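You operate a simulated robot arm through the tools that you are given. There is no shell and no other tool. Be economical: measure what you need, move in short steps, check, and stop when the job is done.

You are at the controls of a simulated robot arm. One attempt, no reset.

TASK
Swap the pressed green box for the brown one and press BORDER.
Fine: set the grey dial to BORDER; stand the small green box in the green tray; one press only; leave the press tray pushed in.

Only the result counts: the job must be done as asked and must still hold three seconds after the hand-in. Knocking over, shifting, dropping, spilling or breaking anything else fails it.

THE ROBOT
A 6-joint arm with a two-finger parallel gripper, fixed in place. Base frame: the origin is at the foot of the arm, x ahead of it, y to its left, z up; the work surface is at about z = 0.76. Units: m, rad, N and s.
With the tool pointing down near the work surface it reaches from about 0.24 to 0.64 m from the base axis. Its first joint turns from -1.152 to 1.152 rad. Payload 2.7 kg.
Tool frame: the origin (TCP) lies between the finger pads and is the grasp point; the fingertips stand 0.023 m ahead of it; z points along the fingers, y is the line along which they close. Largest opening 0.094 m; finger width 0.038, thickness 0.01; the body of the gripper, 0.054 by 0.096 m, starts 0.039 m behind the TCP.
Orientation is told as [roll, pitch, yaw] about the base's x, y, z axes, in that order, counted from this pose: with the fingers straight down and closing along the base's y, the tool's x points along the base's -x, its y along +y and its z along -z.

THE INTERFACE
- The arm moves only by the tool nudge_tool. Its argument "targets" is a list of rows, each a list of 6 numbers: the shift along the tool's x, y, z in m, then the turn, a rotation vector about the tool's x, y, z in rad. In form: [[x, y, z, rx, ry, rz], ...]. A call has 1 to 8 rows; each row is the pose to reach, as a shift and turn from the pose commanded when the call began, along the tool's axes at that moment. "fingers" is the finger opening in m, from 0 to 0.094, set as the call begins (left out, the last holds). Rows are played at 5 a second. More than 0.05 m and 0.15 rad between two rows, or a gripper value outside its range, and nothing of the call is played. A pose out of reach is approached as far as the arm can. The call stops where the force on the tool passes 40 N (or 10 N more than at its start, if that is more) or the arm is blocked; 0.2 s more then pass. The fingers move at their own pace (about 0.045 m/s each) and stop on an object; they squeeze with about 31 N. The grip force told is the motor's: it shows also when the fingers shut on nothing. Time passes only in rows, and 0.2 s behind the last, so rows that repeat a pose let the fingers close. It gives the time, the measured TCP pose, the force on the tool (base axes), the opening and the grip force at its end, in the units of the frame above (readings bear some noise).
- Cameras (640 x 400 px; columns grow to the right, rows downward): "scene" is fixed at [0.0529, -0.4218, 1.4298]; the picture's right is [0.88, -0.47, 0.00], its down [-0.24, -0.46, -0.85] and it looks along [0.40, 0.76, -0.52] (base axes); focal length 308 px, centre (320, 200). "wrist" rides on the gripper at [-0.039, 0, -0.044] in the tool frame; the picture's right is [0.00, -1.00, 0.00], its down [0.97, 0.00, -0.24] and it looks along [0.24, 0.00, 0.97] (tool axes); focal length 218 px, centre (320, 200). There is no depth. A picture from a camera that has moved, and an enlarged one, comes with that camera's place and axes in the base frame and with its lens. The place of the scene camera against the robot may be out by one fixed shift of up to 0.025 m in any direction.
- snapshot(camera): a new picture of that camera. It takes no simulated time.
- close_up(camera, box): a new picture of the part [left, top, right, bottom] of that camera's present view, enlarged. It takes no simulated time.
- sign_off(): hands the job in; it is judged then, once.

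Go step by step. Nothing tells you positions but the pictures and the camera data: compare them with the known pose of the tool, close in by small moves and look again before you grip or let go. The budget is 120 turns and 68 pictures, counting those below and the enlarged ones. Unless the task says otherwise, let go and move clear before handing in, and close with one line.

The tools are called after "Emit:" as name(argument=value, ...) on one line, values as JSON. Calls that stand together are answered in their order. nudge_tool: Moves the arm, as the interface text tells. Its arguments: {"type":"object","properties":{"targets":{"type":"array"},"fingers":{"type":"number"}},"required":["targets"]} The other tools are called the same way: snapshot (camera) takes a picture; close_up (camera, box) takes an enlarged picture of a part of a camera's view; sign_off () hands the job in.

At the start:

```text
clock: 0.0
ee_pos: [0.4783, 0.0781, 1.1051]
ee_rot: [0.0, -0.001, 0.0]
force: [0.8, 0.1, 0.1]
grip_width: 0.094
grasp_force: 0.0
```

scene: 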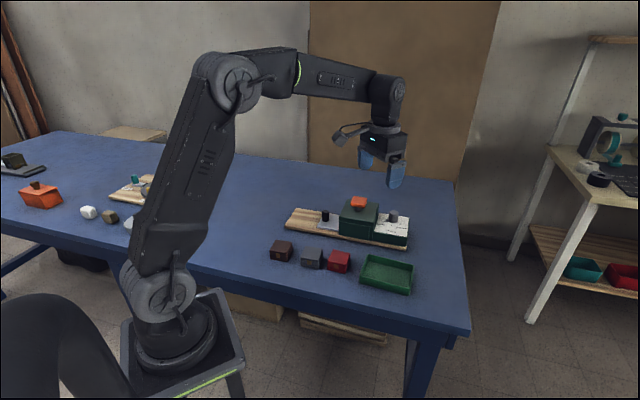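
wrist: 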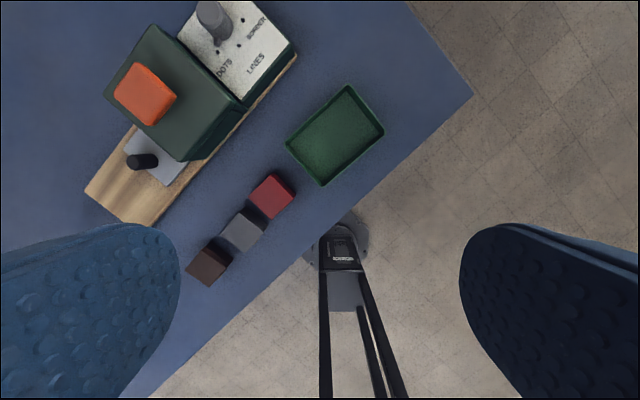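

I see a press machine (green, orange knob) on a wooden board with a dial at its right, a tray with a black knob at its left, three small boxes and a green tray in front. I'll look closer first.

Emit:
close_up(camera="scene", box=[260, 180, 440, 300])

Emit:
close_up(camera="wrist", box=[70, 0, 400, 300])

Emit:
close_up(camera="scene", box=[0, 130, 180, 250])

```text
3.33 times, centred on (350, 240) of scene
camera zoom: at [0.0529, -0.4218, 1.4298], right [0.88, -0.47, 0.0], down [-0.24, -0.46, -0.85], along [0.4, 0.76, -0.52], focal length 1028 px, centre (220, 67)
```

zoom: 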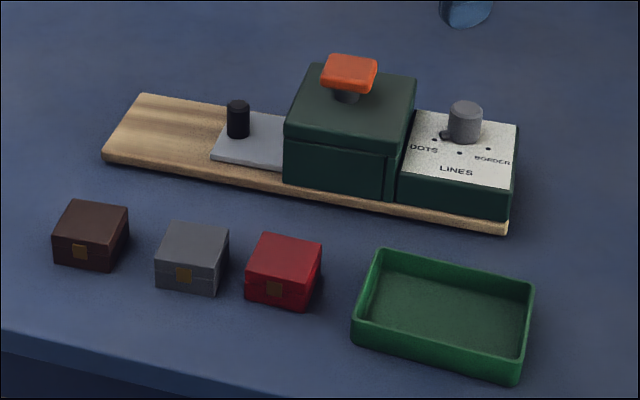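

```text
1.33 times, centred on (235, 150) of wrist
camera zoom: at [0.5178, 0.0794, 1.1504], right [0.0, -1.0, 0.0], down [-0.97, 0.0, 0.24], along [-0.24, 0.0, -0.97], focal length 291 px, centre (433, 267)
```

zoom: 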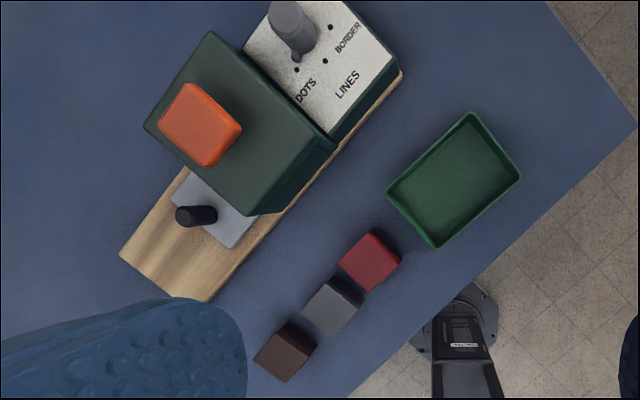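

```text
3.33 times, centred on (90, 190) of scene
camera zoom: at [0.0529, -0.4218, 1.4298], right [0.88, -0.47, 0.0], down [-0.24, -0.46, -0.85], along [0.4, 0.76, -0.52], focal length 1028 px, centre (1087, 233)
```

zoom: 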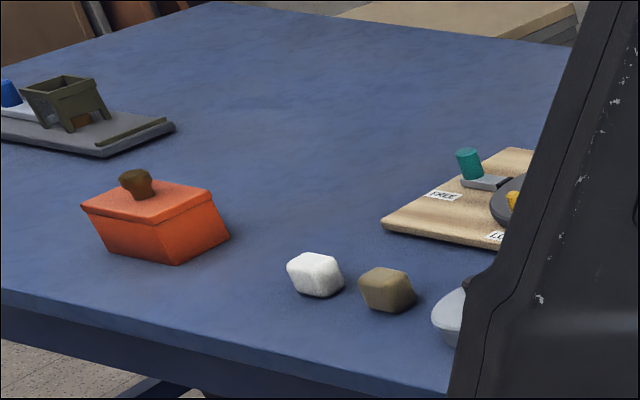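

I place the press board along the base direction (-0.7,0.7), with the knob near (0.50,0.355) and the brown box near (0.30,0.285). I'll move over it with yaw 45° to get better sightings.

Emit:
nudge_tool(targets=[[0.005, 0.029, 0.009, 0, 0, -0.131], [0.009, 0.057, 0.018, 0, 0, -0.262], [0.014, 0.086, 0.027, 0, 0, -0.393], [0.019, 0.115, 0.037, 0, 0, -0.524], [0.023, 0.143, 0.046, 0, 0, -0.654], [0.028, 0.172, 0.055, 0, 0, -0.7854], [0.028, 0.172, 0.055, 0, 0, -0.7854]])

Emit:
snapshot(camera="wrist")

Emit:
snapshot(camera="scene")

```text
clock: 1.6
ee_pos: [0.4508, 0.2512, 1.0509]
ee_rot: [0.001, -0.001, 0.786]
force: [-0.3, 0.4, 0.7]
grip_width: 0.094
grasp_force: 0.0
```

```text
62 pictures are left
camera wrist: at [0.4781, 0.2793, 1.0963], right [0.71, -0.71, 0.0], down [-0.68, -0.69, 0.24], along [-0.17, -0.17, -0.97], focal length 218 px, centre (320, 200)
```

wrist: 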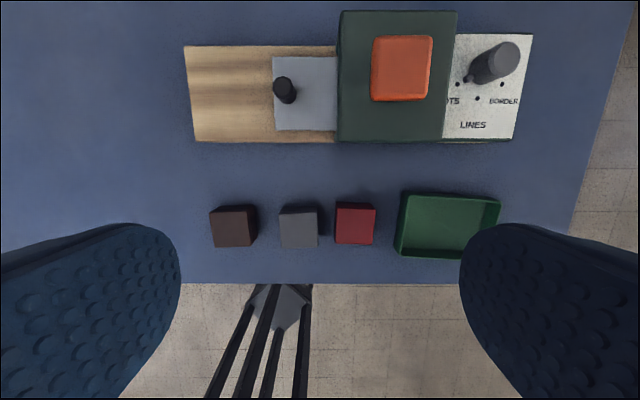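

```text
61 pictures are left
```

scene: 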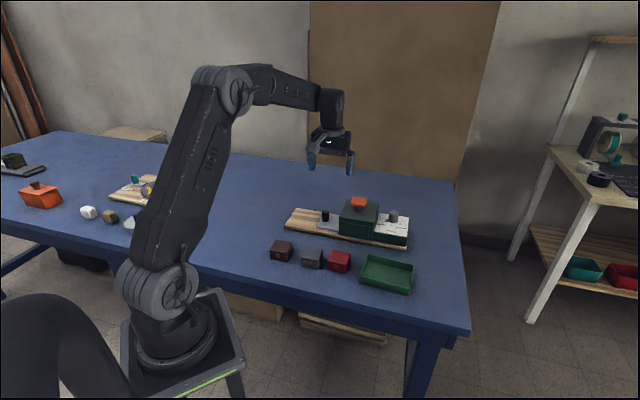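

The board frame is clear now: the orange head is at about (0.575,0.275), top z≈0.885, and the dial is near r≈0.70. Next I measure the knob, boxes and dial more closely.

Emit:
close_up(camera="wrist", box=[180, 0, 340, 100])

Emit:
close_up(camera="wrist", box=[330, 0, 540, 150])

Emit:
close_up(camera="scene", box=[300, 185, 420, 260])

Emit:
close_up(camera="wrist", box=[190, 160, 510, 280])

```text
4.00 times, centred on (260, 50) of wrist
camera zoom: at [0.4781, 0.2793, 1.0963], right [0.71, -0.71, 0.0], down [-0.68, -0.69, 0.24], along [-0.17, -0.17, -0.97], focal length 873 px, centre (560, 800)
```

zoom: 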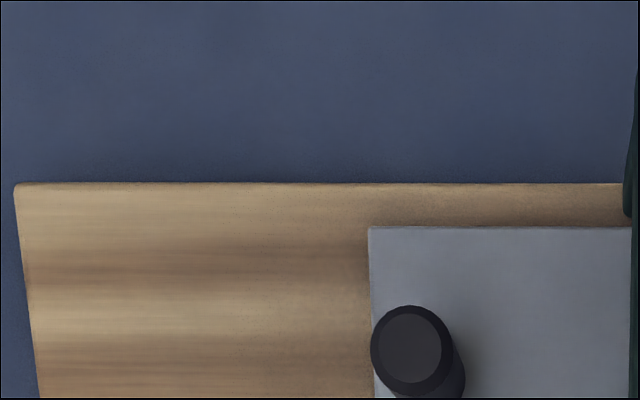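

```text
2.67 times, centred on (435, 75) of wrist
camera zoom: at [0.4781, 0.2793, 1.0963], right [0.71, -0.71, 0.0], down [-0.68, -0.69, 0.24], along [-0.17, -0.17, -0.97], focal length 582 px, centre (13, 533)
```

zoom: 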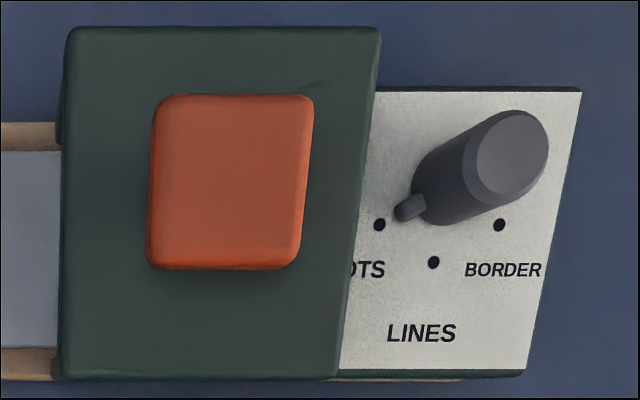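

```text
5.33 times, centred on (360, 222) of scene
camera zoom: at [0.0529, -0.4218, 1.4298], right [0.88, -0.47, 0.0], down [-0.24, -0.46, -0.85], along [0.4, 0.76, -0.52], focal length 1645 px, centre (107, 80)
```

zoom: 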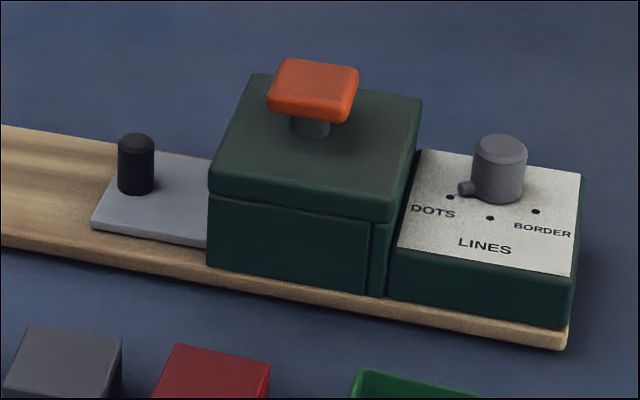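

```text
2.00 times, centred on (350, 220) of wrist
camera zoom: at [0.4781, 0.2793, 1.0963], right [0.71, -0.71, 0.0], down [-0.68, -0.69, 0.24], along [-0.17, -0.17, -0.97], focal length 436 px, centre (260, 160)
```

zoom: 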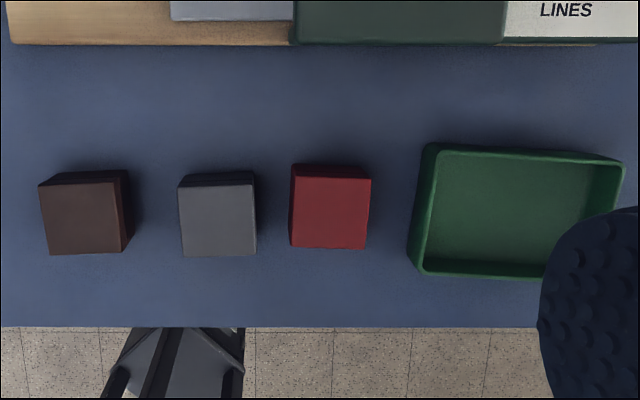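

Knob is at about (0.494,0.357), top z≈0.82, and there is room for the gripper closing along the board. I hover above it with the fingers part open.

Emit:
nudge_tool(targets=[[-0.021, 0.009, 0.034, 0, 0, 0], [-0.042, 0.018, 0.068, 0, 0, 0], [-0.063, 0.026, 0.102, 0, 0, 0], [-0.084, 0.035, 0.136, 0, 0, 0], [-0.1056, 0.0439, 0.165, 0, 0, 0], [-0.1056, 0.0439, 0.165, 0, 0, 0]], fingers=0.052)

Emit:
snapshot(camera="wrist")

Emit:
close_up(camera="scene", box=[260, 150, 420, 250])

```text
clock: 3.0
ee_pos: [0.4948, 0.3595, 0.8844]
ee_rot: [0.0, 0.0, 0.785]
force: [-0.4, -0.7, -0.1]
grip_width: 0.0522
grasp_force: 0.0
```

```text
56 pictures are left
camera wrist: at [0.523, 0.3871, 0.9299], right [0.71, -0.71, 0.0], down [-0.69, -0.69, 0.24], along [-0.17, -0.17, -0.97], focal length 218 px, centre (320, 200)
```

wrist: 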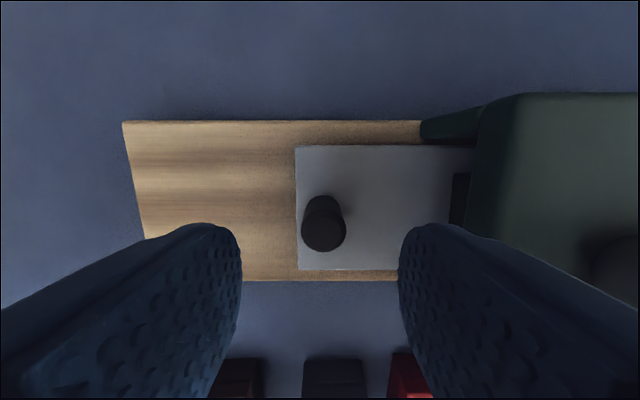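

```text
4.00 times, centred on (340, 200) of scene
camera zoom: at [0.0529, -0.4218, 1.4298], right [0.88, -0.47, 0.0], down [-0.24, -0.46, -0.85], along [0.4, 0.76, -0.52], focal length 1234 px, centre (240, 200)
```

zoom: 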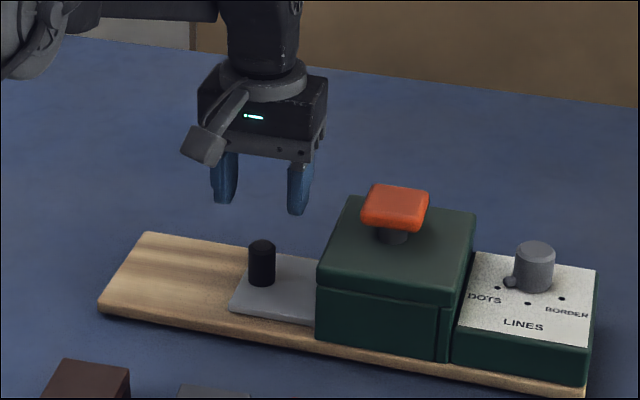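

Hand is nearly centred on the knob (knob is ~2 mm right, 4 mm nearer). I go down and close on it.

Emit:
nudge_tool(targets=[[0.004, -0.002, 0.03, 0, 0, 0], [0.004, -0.002, 0.055, 0, 0, 0], [0.004, -0.002, 0.0715, 0, 0, 0], [0.004, -0.002, 0.0715, 0, 0, 0]])

Emit:
nudge_tool(targets=[[0, 0, 0, 0, 0, 0], [0, 0, 0, 0, 0, 0], [0, 0, 0, 0, 0, 0]], fingers=0.0)

Emit:
close_up(camera="scene", box=[260, 150, 420, 250])

```text
clock: 4.0
ee_pos: [0.4935, 0.3544, 0.8132]
ee_rot: [-0.001, 0.0, 0.787]
force: [0.6, -0.4, -1.1]
grip_width: 0.0517
grasp_force: 0.1
```

```text
clock: 4.8
ee_pos: [0.4922, 0.3555, 0.8143]
ee_rot: [0.0, -0.001, 0.787]
force: [-1.6, 0.9, 0.6]
grip_width: 0.0235
grasp_force: 31.4
```

```text
4.00 times, centred on (340, 200) of scene
camera zoom: at [0.0529, -0.4218, 1.4298], right [0.88, -0.47, 0.0], down [-0.24, -0.46, -0.85], along [0.4, 0.76, -0.52], focal length 1234 px, centre (240, 200)
```

zoom: 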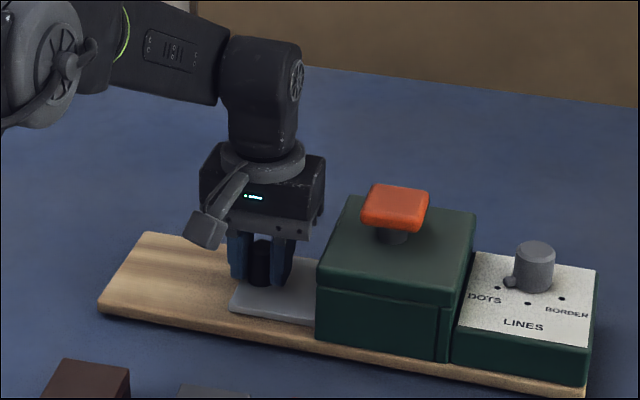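

The knob is gripped (width 23.5 mm). I pull the tray out to the left along the board.

Emit:
nudge_tool(targets=[[0, 0.015, 0, 0, 0, 0], [0, 0.03, 0, 0, 0, 0], [0, 0.045, 0, 0, 0, 0], [0, 0.06, 0, 0, 0, 0], [0, 0.07, 0, 0, 0, 0], [0, 0.08, 0, 0, 0, 0]])

Emit:
close_up(camera="scene", box=[260, 150, 420, 250])

```text
clock: 6.2
ee_pos: [0.4353, 0.4099, 0.8143]
ee_rot: [0.002, 0.0, 0.787]
force: [1.1, 0.5, 5.3]
grip_width: 0.0234
grasp_force: 31.3
```

```text
4.00 times, centred on (340, 200) of scene
camera zoom: at [0.0529, -0.4219, 1.4298], right [0.88, -0.47, 0.0], down [-0.24, -0.46, -0.85], along [0.4, 0.76, -0.52], focal length 1234 px, centre (240, 200)
```

zoom: 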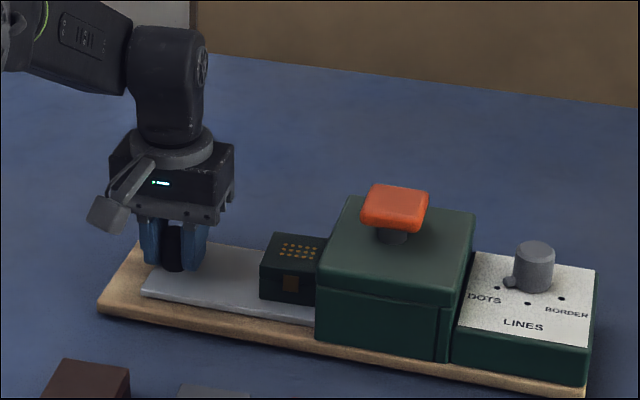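

The green box (with a pressed pattern on top) is coming out. I keep pulling carefully until it stops.

Emit:
nudge_tool(targets=[[0, 0.008, 0, 0, 0, 0], [0, 0.016, 0, 0, 0, 0], [0, 0.022, 0, 0, 0, 0], [0, 0.028, 0, 0, 0, 0], [0, 0.034, 0, 0, 0, 0]])

Emit:
close_up(camera="scene", box=[260, 150, 420, 250])

```text
clock: 7.4
ee_pos: [0.414, 0.431, 0.8129]
ee_rot: [-0.002, -0.001, 0.784]
force: [8.4, -12.4, 12.2]
grip_width: 0.0236
grasp_force: 30.4
```

```text
4.00 times, centred on (340, 200) of scene
camera zoom: at [0.0529, -0.4223, 1.4297], right [0.88, -0.47, 0.0], down [-0.24, -0.46, -0.85], along [0.4, 0.76, -0.52], focal length 1234 px, centre (240, 200)
```

zoom: 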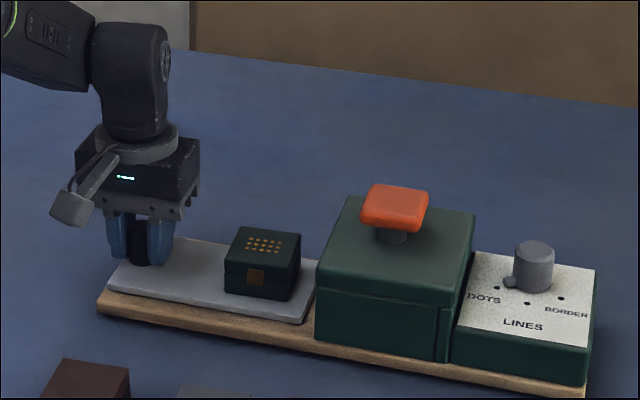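

The tray has reached its stop and the box is fully clear of the housing. I release gently and lift off.

Emit:
nudge_tool(targets=[[0, -0.003, 0, 0, 0, 0], [0, -0.003, 0, 0, 0, 0]])

Emit:
nudge_tool(targets=[[0, 0, 0, 0, 0, 0], [0, 0, 0, 0, 0, 0], [0, 0, -0.03, 0, 0, 0], [0, 0, -0.07, 0, 0, 0], [0, -0.04, -0.1, 0, 0, 0], [0, -0.075, -0.12, 0, 0, 0], [0, -0.075, -0.12, 0, 0, 0]], fingers=0.05)

Emit:
snapshot(camera="wrist")

Emit:
close_up(camera="scene", box=[260, 150, 420, 250])

```text
clock: 8.0
ee_pos: [0.4146, 0.4322, 0.8139]
ee_rot: [-0.002, -0.003, 0.788]
force: [4.2, -3.5, 13.1]
grip_width: 0.0234
grasp_force: 30.6
```

```text
clock: 9.6
ee_pos: [0.4668, 0.3791, 0.9342]
ee_rot: [0.0, 0.0, 0.787]
force: [0.2, 1.0, 0.6]
grip_width: 0.0499
grasp_force: 0.1
```

```text
51 pictures are left
camera wrist: at [0.4937, 0.4068, 0.9793], right [0.71, -0.71, 0.0], down [-0.69, -0.69, 0.24], along [-0.17, -0.17, -0.97], focal length 218 px, centre (320, 200)
```

wrist: 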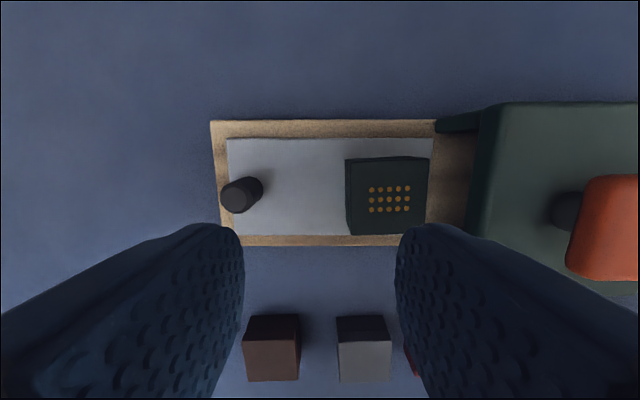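

```text
4.00 times, centred on (340, 200) of scene
camera zoom: at [0.0529, -0.4218, 1.4298], right [0.88, -0.47, 0.0], down [-0.24, -0.46, -0.85], along [0.4, 0.76, -0.52], focal length 1234 px, centre (240, 200)
```

zoom: 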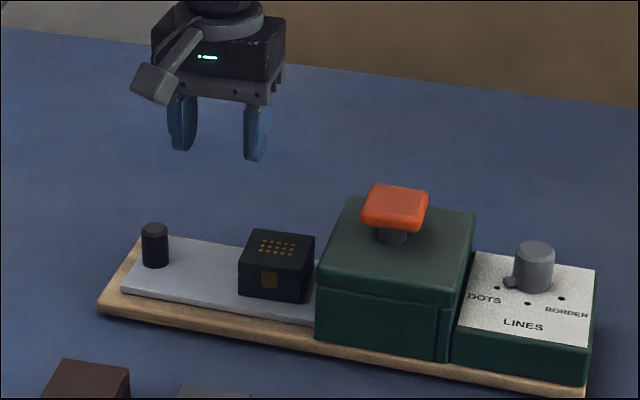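

The tray rested about 97 mm out, with the green box centre near s≈0.114, n≈0.598 in board axes. The gap to the housing is tight for closing along the board, so I turn the hand 90° to close across it.

Emit:
nudge_tool(targets=[[0, 0, -0.01, 0, 0, 0.14], [0, 0, -0.02, 0, 0, 0.28], [0, 0, -0.02, 0, 0, 0.42], [0, 0, -0.02, 0, 0, 0.56], [0, 0, -0.02, 0, 0, 0.7], [0, 0, -0.02, 0, 0, 0.84], [0, 0, -0.02, 0, 0, 0.98], [0, 0, -0.02, 0, 0, 1.12]], fingers=0.09)

Emit:
nudge_tool(targets=[[0, 0, 0, 0, 0, 0.14], [0, 0, 0, 0, 0, 0.28], [0, 0, 0, 0, 0, 0.42], [0, 0, 0, 0, 0, 0.451], [0, 0, 0, 0, 0, 0.451]])

Emit:
snapshot(camera="wrist")

Emit:
close_up(camera="scene", box=[260, 130, 420, 230])

```text
clock: 11.4
ee_pos: [0.4666, 0.379, 0.9541]
ee_rot: [0.0, 0.0, -0.337]
force: [-0.5, -0.1, 0.7]
grip_width: 0.09
grasp_force: 0.1
```

```text
clock: 12.6
ee_pos: [0.4686, 0.3773, 0.9552]
ee_rot: [0.0, 0.001, -0.786]
force: [-1.2, 0.0, 1.0]
grip_width: 0.0898
grasp_force: 0.0
```

```text
49 pictures are left
camera wrist: at [0.4951, 0.3503, 0.999], right [-0.71, -0.71, 0.0], down [-0.69, 0.69, 0.24], along [-0.17, 0.17, -0.97], focal length 218 px, centre (320, 200)
```

wrist: 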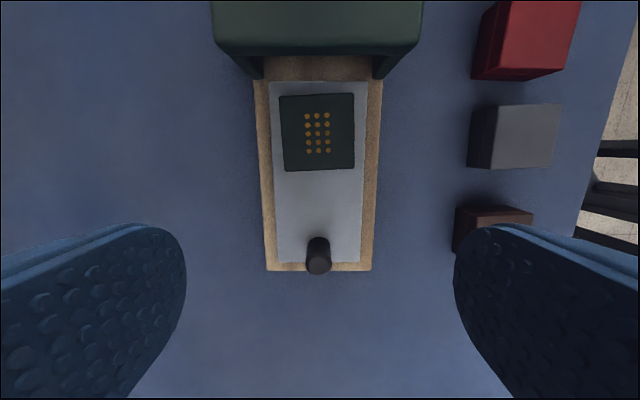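

```text
4.00 times, centred on (340, 180) of scene
camera zoom: at [0.0529, -0.4218, 1.4298], right [0.88, -0.47, 0.0], down [-0.24, -0.46, -0.85], along [0.4, 0.76, -0.52], focal length 1234 px, centre (240, 280)
```

zoom: 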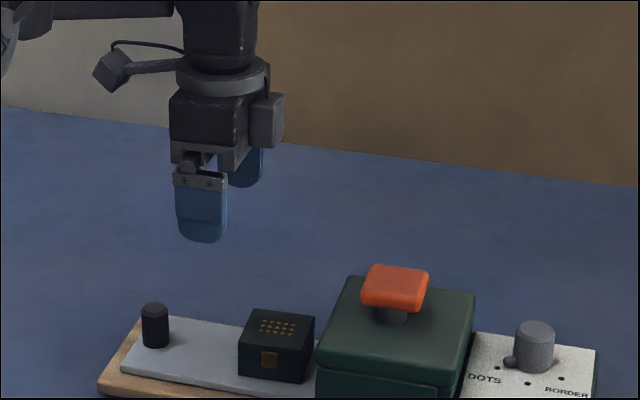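

Hand now closes across the board. I take the box top at s≈0.113, n≈0.599, and move above it with a slight tilt so the camera body keeps clear of the housing.

Emit:
nudge_tool(targets=[[-0.012, 0, 0.02, 0, -0.05, 0], [-0.024, 0, 0.04, 0, -0.1, 0], [-0.036, 0.001, 0.06, 0, -0.15, 0], [-0.0484, 0.001, 0.085, 0, -0.2, 0], [-0.0484, 0.001, 0.085, 0, -0.2, 0]])

Emit:
snapshot(camera="wrist")

Emit:
close_up(camera="scene", box=[260, 150, 420, 250])

```text
clock: 13.8
ee_pos: [0.5023, 0.3453, 0.8685]
ee_rot: [-0.001, -0.199, -0.785]
force: [0.4, -0.2, -0.8]
grip_width: 0.0902
grasp_force: 0.1
```

```text
47 pictures are left
camera wrist: at [0.5229, 0.3239, 0.9204], right [-0.71, -0.71, 0.0], down [-0.71, 0.71, 0.04], along [-0.03, 0.03, -1.0], focal length 218 px, centre (320, 200)
```

wrist: 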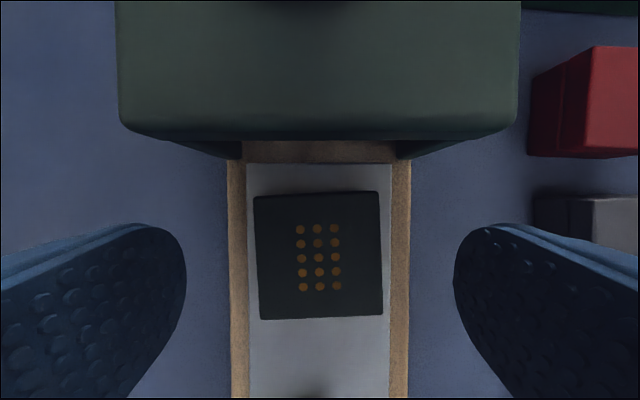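

```text
4.00 times, centred on (340, 200) of scene
camera zoom: at [0.0529, -0.4218, 1.4298], right [0.88, -0.47, 0.0], down [-0.24, -0.46, -0.85], along [0.4, 0.76, -0.52], focal length 1234 px, centre (240, 200)
```

zoom: 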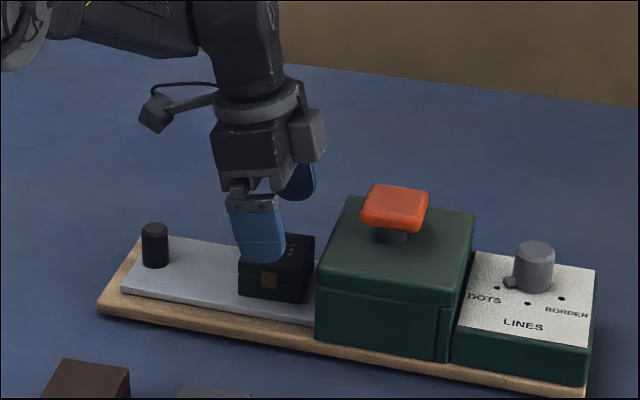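

The hand is centred over the green box. I go straight down (in tilted tool axes) to TCP z≈0.815 and close.

Emit:
nudge_tool(targets=[[0.004, 0, 0.02, 0, 0, 0], [0.008, 0, 0.04, 0, 0, 0], [0.0106, 0, 0.0524, 0, 0, 0], [0.0106, 0, 0.0524, 0, 0, 0]])

Emit:
nudge_tool(targets=[[0, 0, 0, 0, 0, 0], [0, 0, 0, 0, 0, 0], [0, 0, 0, 0, 0, 0], [0, 0, 0, 0, 0, 0]], fingers=0.0)

Emit:
close_up(camera="scene", box=[260, 150, 420, 250])

```text
clock: 14.8
ee_pos: [0.5029, 0.3431, 0.8151]
ee_rot: [0.0, -0.2, -0.786]
force: [-0.2, 0.4, -0.9]
grip_width: 0.0901
grasp_force: 0.2
```

```text
clock: 15.8
ee_pos: [0.5012, 0.3438, 0.8146]
ee_rot: [-0.002, -0.201, -0.786]
force: [0.0, -0.2, 1.3]
grip_width: 0.0554
grasp_force: 31.5
```

```text
4.00 times, centred on (340, 200) of scene
camera zoom: at [0.0529, -0.4218, 1.4298], right [0.88, -0.47, 0.0], down [-0.24, -0.46, -0.85], along [0.4, 0.76, -0.52], focal length 1234 px, centre (240, 200)
```

zoom: 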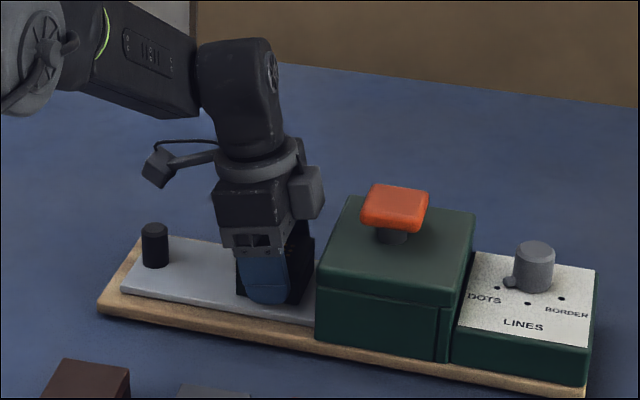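

Gripped at 55 mm. I lift straight up and check.

Emit:
nudge_tool(targets=[[-0.002, 0, -0.01, 0, 0, 0], [-0.006, 0, -0.03, 0, 0, 0], [-0.012, 0, -0.06, 0, 0, 0], [-0.02, 0, -0.098, 0, 0, 0], [-0.02, 0, -0.098, 0, 0, 0]])

Emit:
snapshot(camera="scene")

Emit:
snapshot(camera="wrist")

```text
clock: 17.0
ee_pos: [0.5029, 0.3445, 0.9175]
ee_rot: [0.0, -0.199, -0.786]
force: [-0.3, -0.3, -1.0]
grip_width: 0.0553
grasp_force: 31.0
```

```text
44 pictures are left
```

scene: 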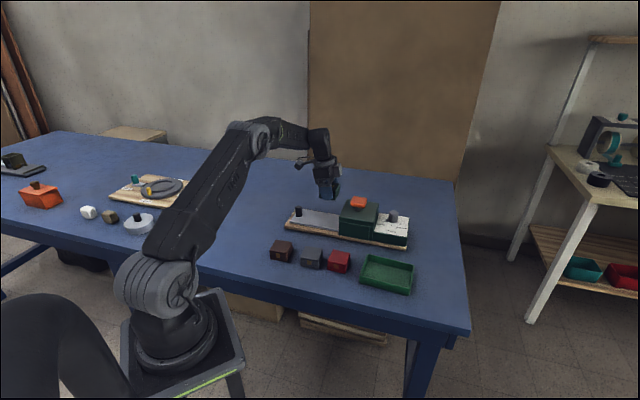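

```text
43 pictures are left
camera wrist: at [0.5234, 0.3236, 0.9692], right [-0.71, -0.71, 0.0], down [-0.71, 0.71, 0.04], along [-0.03, 0.03, -1.0], focal length 218 px, centre (320, 200)
```

wrist: 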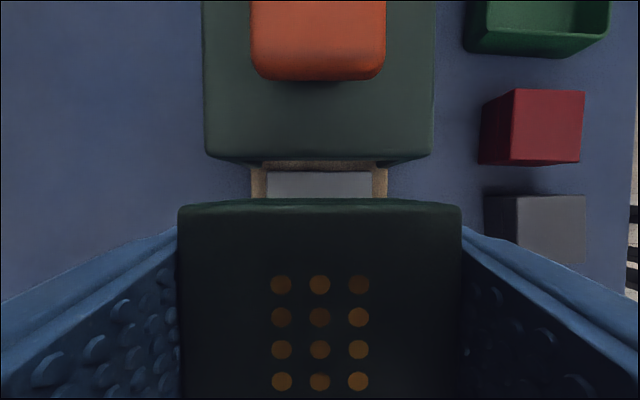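

The box is held and level. I carry it forward (toward me) off the board, then toward the green tray.

Emit:
nudge_tool(targets=[[0, -0.045, 0, 0, 0, 0], [0, -0.09, 0, 0, 0, 0], [0, -0.137, 0, 0, 0, 0], [0, -0.187, 0, 0, 0, 0], [-0.039, -0.187, 0.0079, 0, 0, 0], [-0.078, -0.187, 0.0158, 0, 0, 0], [-0.117, -0.187, 0.0237, 0, 0, 0], [-0.156, -0.187, 0.0316, 0, 0, 0]])

Emit:
snapshot(camera="wrist")

Emit:
close_up(camera="scene", box=[280, 180, 440, 300])

```text
clock: 18.8
ee_pos: [0.4824, 0.1012, 0.9147]
ee_rot: [0.002, -0.201, -0.784]
force: [0.7, 0.3, -1.1]
grip_width: 0.0552
grasp_force: 31.3
```

```text
42 pictures are left
camera wrist: at [0.504, 0.0793, 0.9677], right [-0.71, -0.71, 0.0], down [-0.71, 0.71, 0.04], along [-0.03, 0.03, -1.0], focal length 218 px, centre (320, 200)
```

wrist: 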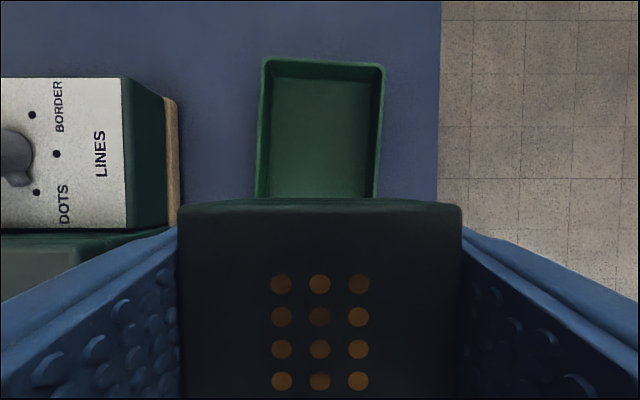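

```text
3.33 times, centred on (360, 240) of scene
camera zoom: at [0.0529, -0.4218, 1.4298], right [0.88, -0.47, 0.0], down [-0.24, -0.46, -0.85], along [0.4, 0.76, -0.52], focal length 1028 px, centre (187, 67)
```

zoom: 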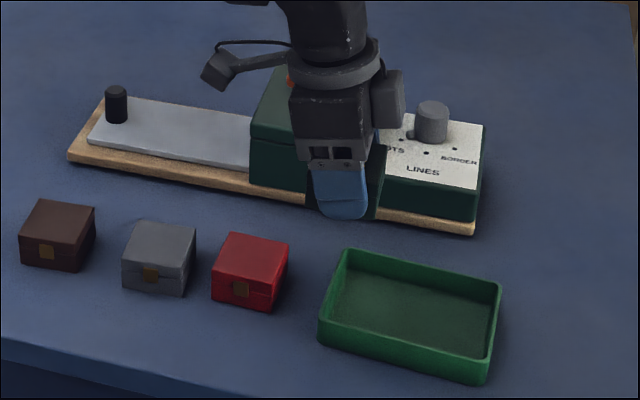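

The tray spans s≈0.255–0.408 with centre n≈0.409. I shift over its centre and start descending, then check.

Emit:
nudge_tool(targets=[[-0.031, -0.0036, 0.0062, 0, 0, 0], [-0.0613, -0.0036, 0.0124, 0, 0, 0], [-0.0563, -0.0036, 0.037, 0, 0, 0], [-0.0504, -0.0036, 0.0663, 0, 0, 0], [-0.0504, -0.0036, 0.0663, 0, 0, 0]])

Emit:
snapshot(camera="wrist")

Emit:
close_up(camera="scene", box=[300, 190, 440, 300])

```text
clock: 20.0
ee_pos: [0.5241, 0.0527, 0.8611]
ee_rot: [0.0, -0.201, -0.785]
force: [-0.5, 0.0, -0.5]
grip_width: 0.0559
grasp_force: 30.7
```

```text
40 pictures are left
camera wrist: at [0.5453, 0.0318, 0.9133], right [-0.71, -0.71, 0.0], down [-0.71, 0.71, 0.04], along [-0.03, 0.03, -1.0], focal length 218 px, centre (320, 200)
```

wrist: 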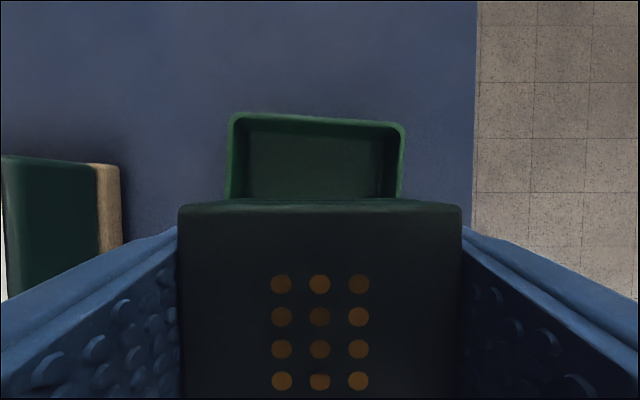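

```text
3.64 times, centred on (370, 245) of scene
camera zoom: at [0.0529, -0.4218, 1.4298], right [0.88, -0.47, 0.0], down [-0.24, -0.46, -0.85], along [0.4, 0.76, -0.52], focal length 1122 px, centre (138, 36)
```

zoom: 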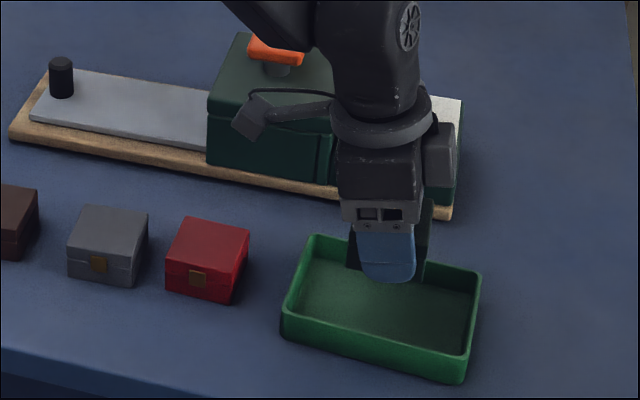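

Aligned within a few mm; the tray centre is about 3–4 mm further back. I correct and descend until just above the floor.

Emit:
nudge_tool(targets=[[0.004, 0.0035, 0.0196, 0, 0, 0], [0.008, 0.0035, 0.0392, 0, 0, 0], [0.0105, 0.0035, 0.052, 0, 0, 0], [0.0117, 0.0035, 0.0578, 0, 0, 0], [0.0117, 0.0035, 0.0578, 0, 0, 0]])

Emit:
close_up(camera="scene", box=[340, 220, 430, 300])

Emit:
snapshot(camera="wrist")

```text
clock: 21.2
ee_pos: [0.5276, 0.0557, 0.8029]
ee_rot: [0.001, -0.201, -0.786]
force: [0.3, -0.5, -0.7]
grip_width: 0.0555
grasp_force: 31.2
```

```text
5.00 times, centred on (385, 260) of scene
camera zoom: at [0.0529, -0.4218, 1.4298], right [0.88, -0.47, 0.0], down [-0.24, -0.46, -0.85], along [0.4, 0.76, -0.52], focal length 1542 px, centre (-5, -100)
```

zoom: 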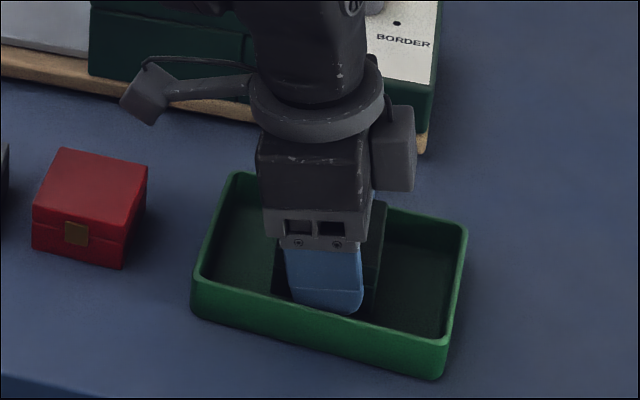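

```text
37 pictures are left
camera wrist: at [0.5478, 0.0345, 0.8539], right [-0.71, -0.71, 0.0], down [-0.71, 0.71, 0.04], along [-0.03, 0.03, -1.0], focal length 218 px, centre (320, 200)
```

wrist: 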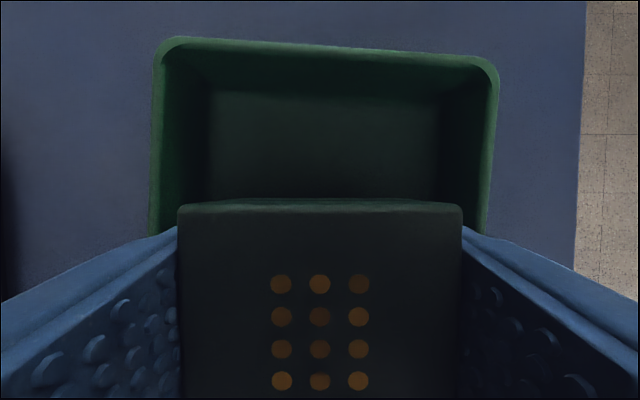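

The box is inside the tray, centred. I lower in small steps until it touches.

Emit:
nudge_tool(targets=[[0.0004, 0, 0.002, 0, 0, 0], [0.0008, 0, 0.004, 0, 0, 0], [0.0008, 0, 0.004, 0, 0, 0]])

Emit:
nudge_tool(targets=[[0.0003, 0, 0.0015, 0, 0, 0], [0.0006, 0, 0.003, 0, 0, 0], [0.0006, 0, 0.003, 0, 0, 0]])

```text
clock: 22.0
ee_pos: [0.5275, 0.0564, 0.7974]
ee_rot: [0.0, -0.2, -0.784]
force: [-0.2, 0.5, -1.5]
grip_width: 0.0555
grasp_force: 30.9
```

```text
clock: 22.8
ee_pos: [0.5262, 0.056, 0.7937]
ee_rot: [0.0, -0.2, -0.786]
force: [0.3, 0.0, -0.4]
grip_width: 0.0554
grasp_force: 30.6
```

Emit:
nudge_tool(targets=[[0.0003, 0, 0.0015, 0, 0, 0], [0.0003, 0, 0.0015, 0, 0, 0]])

Emit:
close_up(camera="scene", box=[350, 240, 430, 300])

```text
clock: 23.4
ee_pos: [0.5261, 0.0555, 0.7922]
ee_rot: [0.001, -0.201, -0.785]
force: [0.1, 0.0, -0.7]
grip_width: 0.0557
grasp_force: 30.8
```

```text
6.67 times, centred on (390, 270) of scene
camera zoom: at [0.0529, -0.4218, 1.4298], right [0.88, -0.47, 0.0], down [-0.24, -0.46, -0.85], along [0.4, 0.76, -0.52], focal length 2056 px, centre (-147, -267)
```

zoom: 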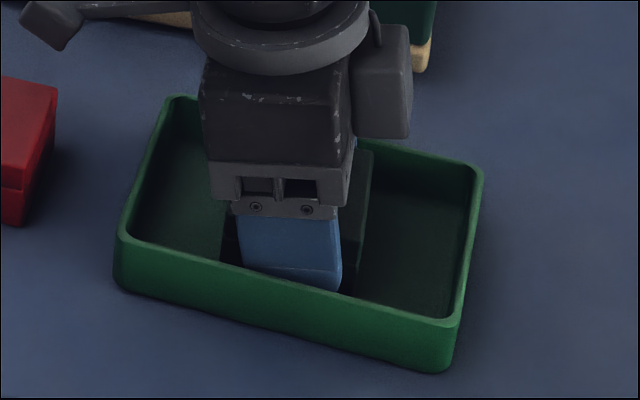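

Still no contact, so I continue in 1 mm steps.

Emit:
nudge_tool(targets=[[0.0002, 0, 0.001, 0, 0, 0], [0.0002, 0, 0.001, 0, 0, 0]])

Emit:
nudge_tool(targets=[[0.0002, 0, 0.001, 0, 0, 0], [0.0002, 0, 0.001, 0, 0, 0]])

```text
clock: 24.0
ee_pos: [0.5277, 0.0557, 0.7921]
ee_rot: [0.0, -0.201, -0.787]
force: [0.4, 0.3, -0.9]
grip_width: 0.0555
grasp_force: 31.2
```

```text
clock: 24.6
ee_pos: [0.5275, 0.0554, 0.7917]
ee_rot: [0.0, -0.2, -0.787]
force: [0.9, -0.5, -0.1]
grip_width: 0.0556
grasp_force: 30.5
```

Emit:
nudge_tool(targets=[[0.0003, 0, 0.0013, 0, 0, 0], [0.0003, 0, 0.0013, 0, 0, 0]])

Emit:
nudge_tool(targets=[[0.0003, 0, 0.0013, 0, 0, 0], [0.0003, 0, 0.0013, 0, 0, 0]])

```text
clock: 25.2
ee_pos: [0.5272, 0.0547, 0.79]
ee_rot: [0.0, -0.2, -0.785]
force: [-3.5, -0.7, 9.5]
grip_width: 0.0553
grasp_force: 30.9
```

```text
clock: 25.8
ee_pos: [0.5279, 0.0545, 0.79]
ee_rot: [0.003, -0.202, -0.785]
force: [-8.1, -1.4, 27.4]
grip_width: 0.0556
grasp_force: 30.8
```

Contact felt. I ease back a little and release with a small opening.

Emit:
nudge_tool(targets=[[-0.0004, 0, -0.0017, 0, 0, 0], [-0.0004, 0, -0.0017, 0, 0, 0]])

Emit:
nudge_tool(targets=[[0, 0, 0, 0, 0, 0], [0, 0, 0, 0, 0, 0], [0, 0, 0, 0, 0, 0]], fingers=0.064)

Emit:
nudge_tool(targets=[[-0.002, 0, -0.01, 0, 0, 0], [-0.006, 0, -0.03, 0, 0, 0], [-0.012, 0, -0.06, 0, 0, 0], [-0.02, 0, -0.098, 0, 0, 0], [-0.024, 0, -0.118, 0, 0, 0]])

Emit:
snapshot(camera="wrist")

Emit:
close_up(camera="scene", box=[260, 190, 440, 310])

```text
clock: 26.4
ee_pos: [0.5288, 0.0551, 0.7901]
ee_rot: [0.002, -0.202, -0.785]
force: [3.0, 1.4, 10.3]
grip_width: 0.0557
grasp_force: 30.6
```

```text
clock: 27.2
ee_pos: [0.5286, 0.0547, 0.7894]
ee_rot: [0.001, -0.197, -0.788]
force: [1.4, 3.4, 6.5]
grip_width: 0.0612
grasp_force: 0.0
```

```text
clock: 28.4
ee_pos: [0.5259, 0.0555, 0.9108]
ee_rot: [0.002, -0.199, -0.783]
force: [-0.1, 1.1, -0.2]
grip_width: 0.064
grasp_force: 0.0
```

```text
35 pictures are left
camera wrist: at [0.5461, 0.0348, 0.9629], right [-0.71, -0.71, 0.0], down [-0.71, 0.71, 0.04], along [-0.03, 0.03, -1.0], focal length 218 px, centre (320, 200)
```

wrist: 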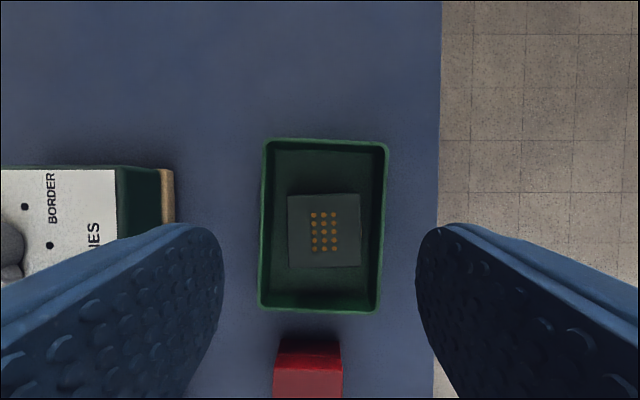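

```text
3.33 times, centred on (350, 250) of scene
camera zoom: at [0.0529, -0.4218, 1.4298], right [0.88, -0.47, 0.0], down [-0.24, -0.46, -0.85], along [0.4, 0.76, -0.52], focal length 1028 px, centre (220, 33)
```

zoom: 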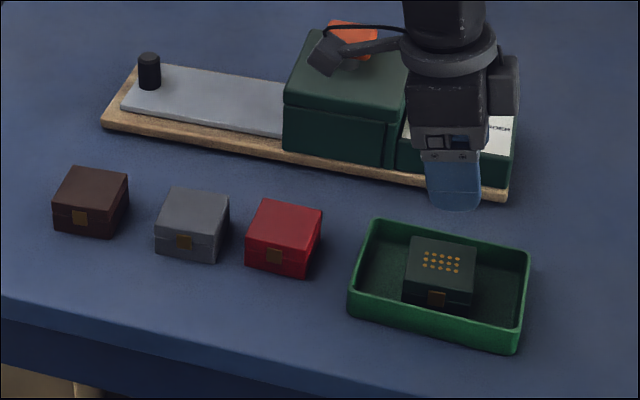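

The green box stands in the green tray. Now I move over to the brown box, keeping height.

Emit:
nudge_tool(targets=[[0.0394, 0.001, -0.008, 0, 0, 0], [0.0788, 0.002, -0.016, 0, 0, 0], [0.1181, 0.003, -0.024, 0, 0, 0], [0.1575, 0.004, -0.032, 0, 0, 0], [0.1969, 0.005, -0.04, 0, 0, 0], [0.2363, 0.006, -0.0479, 0, 0, 0], [0.2757, 0.006, -0.0559, 0, 0, 0], [0.315, 0.006, -0.0639, 0, 0, 0]], fingers=0.09)

Emit:
snapshot(camera="wrist")

```text
clock: 30.2
ee_pos: [0.3037, 0.2885, 0.9087]
ee_rot: [0.0, -0.201, -0.786]
force: [-0.3, 0.1, -0.5]
grip_width: 0.0901
grasp_force: 0.0
```

```text
33 pictures are left
camera wrist: at [0.3251, 0.2677, 0.9605], right [-0.71, -0.71, 0.0], down [-0.71, 0.71, 0.04], along [-0.03, 0.03, -1.0], focal length 218 px, centre (320, 200)
```

wrist: 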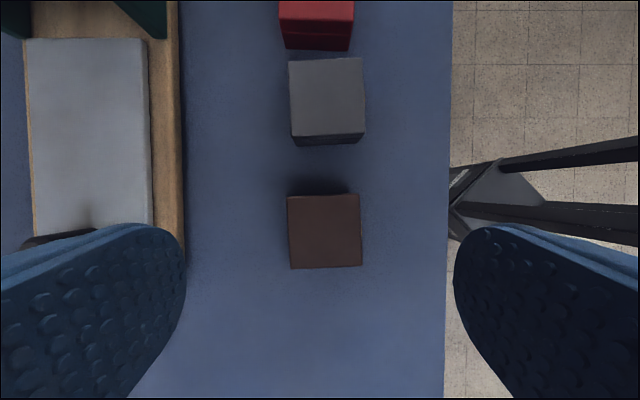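

Brown box is centred about 3.5 mm nearer than the hand. I descend and grip it.

Emit:
nudge_tool(targets=[[0.007, -0.0035, 0.035, 0, 0, 0], [0.014, -0.0035, 0.07, 0, 0, 0], [0.0194, -0.0035, 0.096, 0, 0, 0], [0.023, -0.0035, 0.1134, 0, 0, 0], [0.023, -0.0035, 0.1134, 0, 0, 0]])

Emit:
nudge_tool(targets=[[0, 0, 0, 0, 0, 0], [0, 0, 0, 0, 0, 0], [0, 0, 0, 0, 0, 0], [0, 0, 0, 0, 0, 0]], fingers=0.0)

Emit:
nudge_tool(targets=[[-0.002, 0, -0.01, 0, 0, 0], [-0.006, 0, -0.03, 0, 0, 0], [-0.014, 0, -0.07, 0, 0, 0], [-0.0228, 0, -0.1125, 0, 0, 0], [-0.0228, 0, -0.1125, 0, 0, 0]])

Emit:
snapshot(camera="wrist")

Emit:
close_up(camera="scene", box=[240, 180, 440, 310])

```text
clock: 31.4
ee_pos: [0.3007, 0.2841, 0.7937]
ee_rot: [-0.001, -0.199, -0.787]
force: [0.5, 0.2, -0.5]
grip_width: 0.09
grasp_force: 0.1
```

```text
clock: 32.4
ee_pos: [0.3008, 0.2848, 0.794]
ee_rot: [0.001, -0.199, -0.786]
force: [0.5, 0.7, 0.6]
grip_width: 0.0552
grasp_force: 30.7
```

```text
clock: 33.6
ee_pos: [0.301, 0.2836, 0.9102]
ee_rot: [-0.001, -0.202, -0.784]
force: [0.9, -0.1, -0.9]
grip_width: 0.0552
grasp_force: 31.7
```

```text
32 pictures are left
camera wrist: at [0.3223, 0.263, 0.9608], right [-0.71, -0.71, 0.0], down [-0.71, 0.71, 0.04], along [-0.03, 0.03, -1.0], focal length 218 px, centre (320, 200)
```

wrist: 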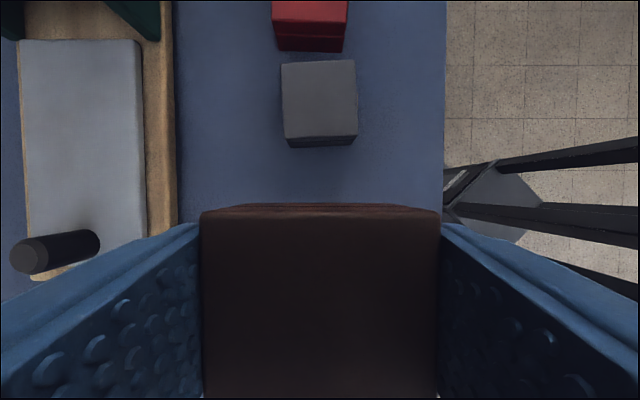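

```text
3.08 times, centred on (340, 245) of scene
camera zoom: at [0.0529, -0.4218, 1.4298], right [0.88, -0.47, 0.0], down [-0.24, -0.46, -0.85], along [0.4, 0.76, -0.52], focal length 949 px, centre (258, 62)
```

zoom: 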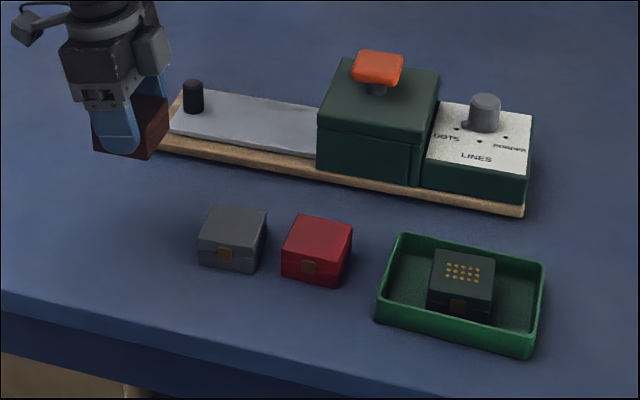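

Brown box is held level. I carry it over the tray to where the green one stood (s≈0.112, n≈0.598).

Emit:
nudge_tool(targets=[[-0.0195, 0.037, 0.004, 0, 0, 0], [-0.039, 0.0739, 0.0079, 0, 0, 0], [-0.0586, 0.111, 0.0119, 0, 0, 0], [-0.0782, 0.1478, 0.0158, 0, 0, 0], [-0.0977, 0.1846, 0.0198, 0, 0, 0], [-0.0977, 0.1846, 0.0198, 0, 0, 0]])

Emit:
snapshot(camera="wrist")

Emit:
close_up(camera="scene", box=[260, 150, 420, 250])

```text
clock: 35.0
ee_pos: [0.5043, 0.3457, 0.9088]
ee_rot: [-0.002, -0.199, -0.783]
force: [-0.2, -0.2, -0.8]
grip_width: 0.0554
grasp_force: 30.6
```

```text
30 pictures are left
camera wrist: at [0.5251, 0.3248, 0.9603], right [-0.71, -0.71, 0.0], down [-0.71, 0.71, 0.04], along [-0.03, 0.03, -1.0], focal length 218 px, centre (320, 200)
```

wrist: 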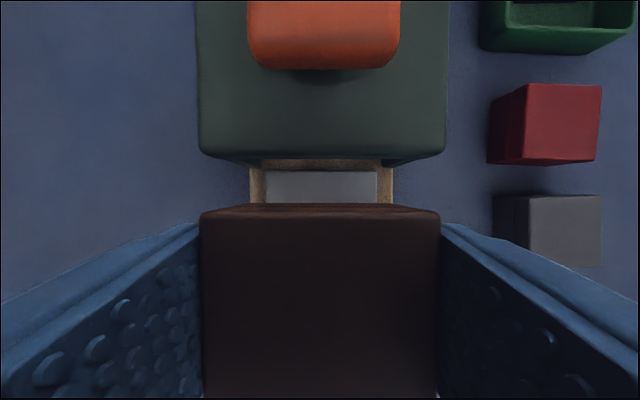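

```text
4.00 times, centred on (340, 200) of scene
camera zoom: at [0.0529, -0.4218, 1.4298], right [0.88, -0.47, 0.0], down [-0.24, -0.46, -0.85], along [0.4, 0.76, -0.52], focal length 1234 px, centre (240, 200)
```

zoom: 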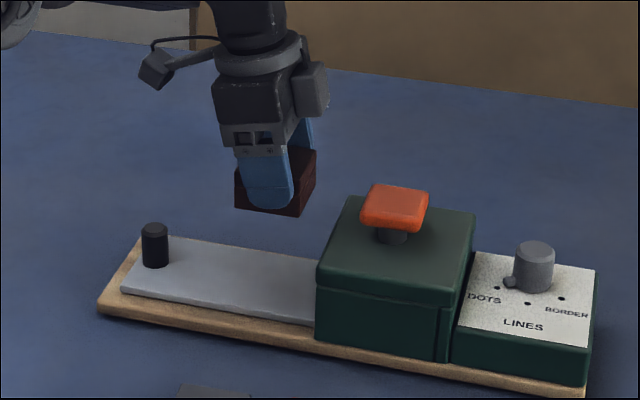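

Aligned; I descend to just above the plate, then in small steps.

Emit:
nudge_tool(targets=[[0.006, -0.002, 0.0294, 0, 0, 0], [0.012, -0.002, 0.0588, 0, 0, 0], [0.0155, -0.002, 0.0764, 0, 0, 0], [0.0165, -0.002, 0.0813, 0, 0, 0], [0.0165, -0.002, 0.0813, 0, 0, 0]])

Emit:
nudge_tool(targets=[[0.0004, 0, 0.002, 0, 0, 0], [0.0004, 0, 0.002, 0, 0, 0]])

Emit:
close_up(camera="scene", box=[280, 180, 400, 255])

```text
clock: 36.2
ee_pos: [0.5014, 0.3434, 0.8267]
ee_rot: [-0.001, -0.201, -0.785]
force: [0.1, -0.2, -0.3]
grip_width: 0.0553
grasp_force: 30.6
```

```text
clock: 36.8
ee_pos: [0.5016, 0.3428, 0.8241]
ee_rot: [0.002, -0.199, -0.787]
force: [-0.5, -0.8, -0.4]
grip_width: 0.055
grasp_force: 31.0
```

```text
5.33 times, centred on (340, 218) of scene
camera zoom: at [0.0529, -0.4218, 1.4298], right [0.88, -0.47, 0.0], down [-0.24, -0.46, -0.85], along [0.4, 0.76, -0.52], focal length 1645 px, centre (213, 107)
```

zoom: 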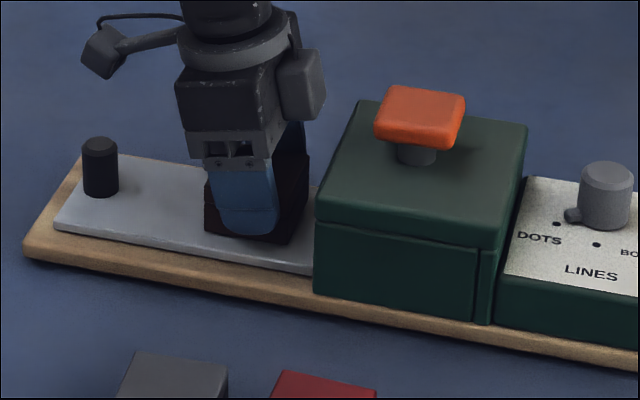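

Emit:
nudge_tool(targets=[[0.0003, 0, 0.0015, 0, 0, 0], [0.0003, 0, 0.0015, 0, 0, 0]])

Emit:
nudge_tool(targets=[[0.0003, 0, 0.0013, 0, 0, 0], [0.0003, 0, 0.0013, 0, 0, 0]])

```text
clock: 37.4
ee_pos: [0.5008, 0.3434, 0.8222]
ee_rot: [0.001, -0.199, -0.784]
force: [-0.4, 0.4, -0.6]
grip_width: 0.0554
grasp_force: 30.7
```

```text
clock: 38.0
ee_pos: [0.5012, 0.3429, 0.8224]
ee_rot: [0.001, -0.2, -0.786]
force: [-0.9, -1.2, 5.3]
grip_width: 0.0555
grasp_force: 31.0
```

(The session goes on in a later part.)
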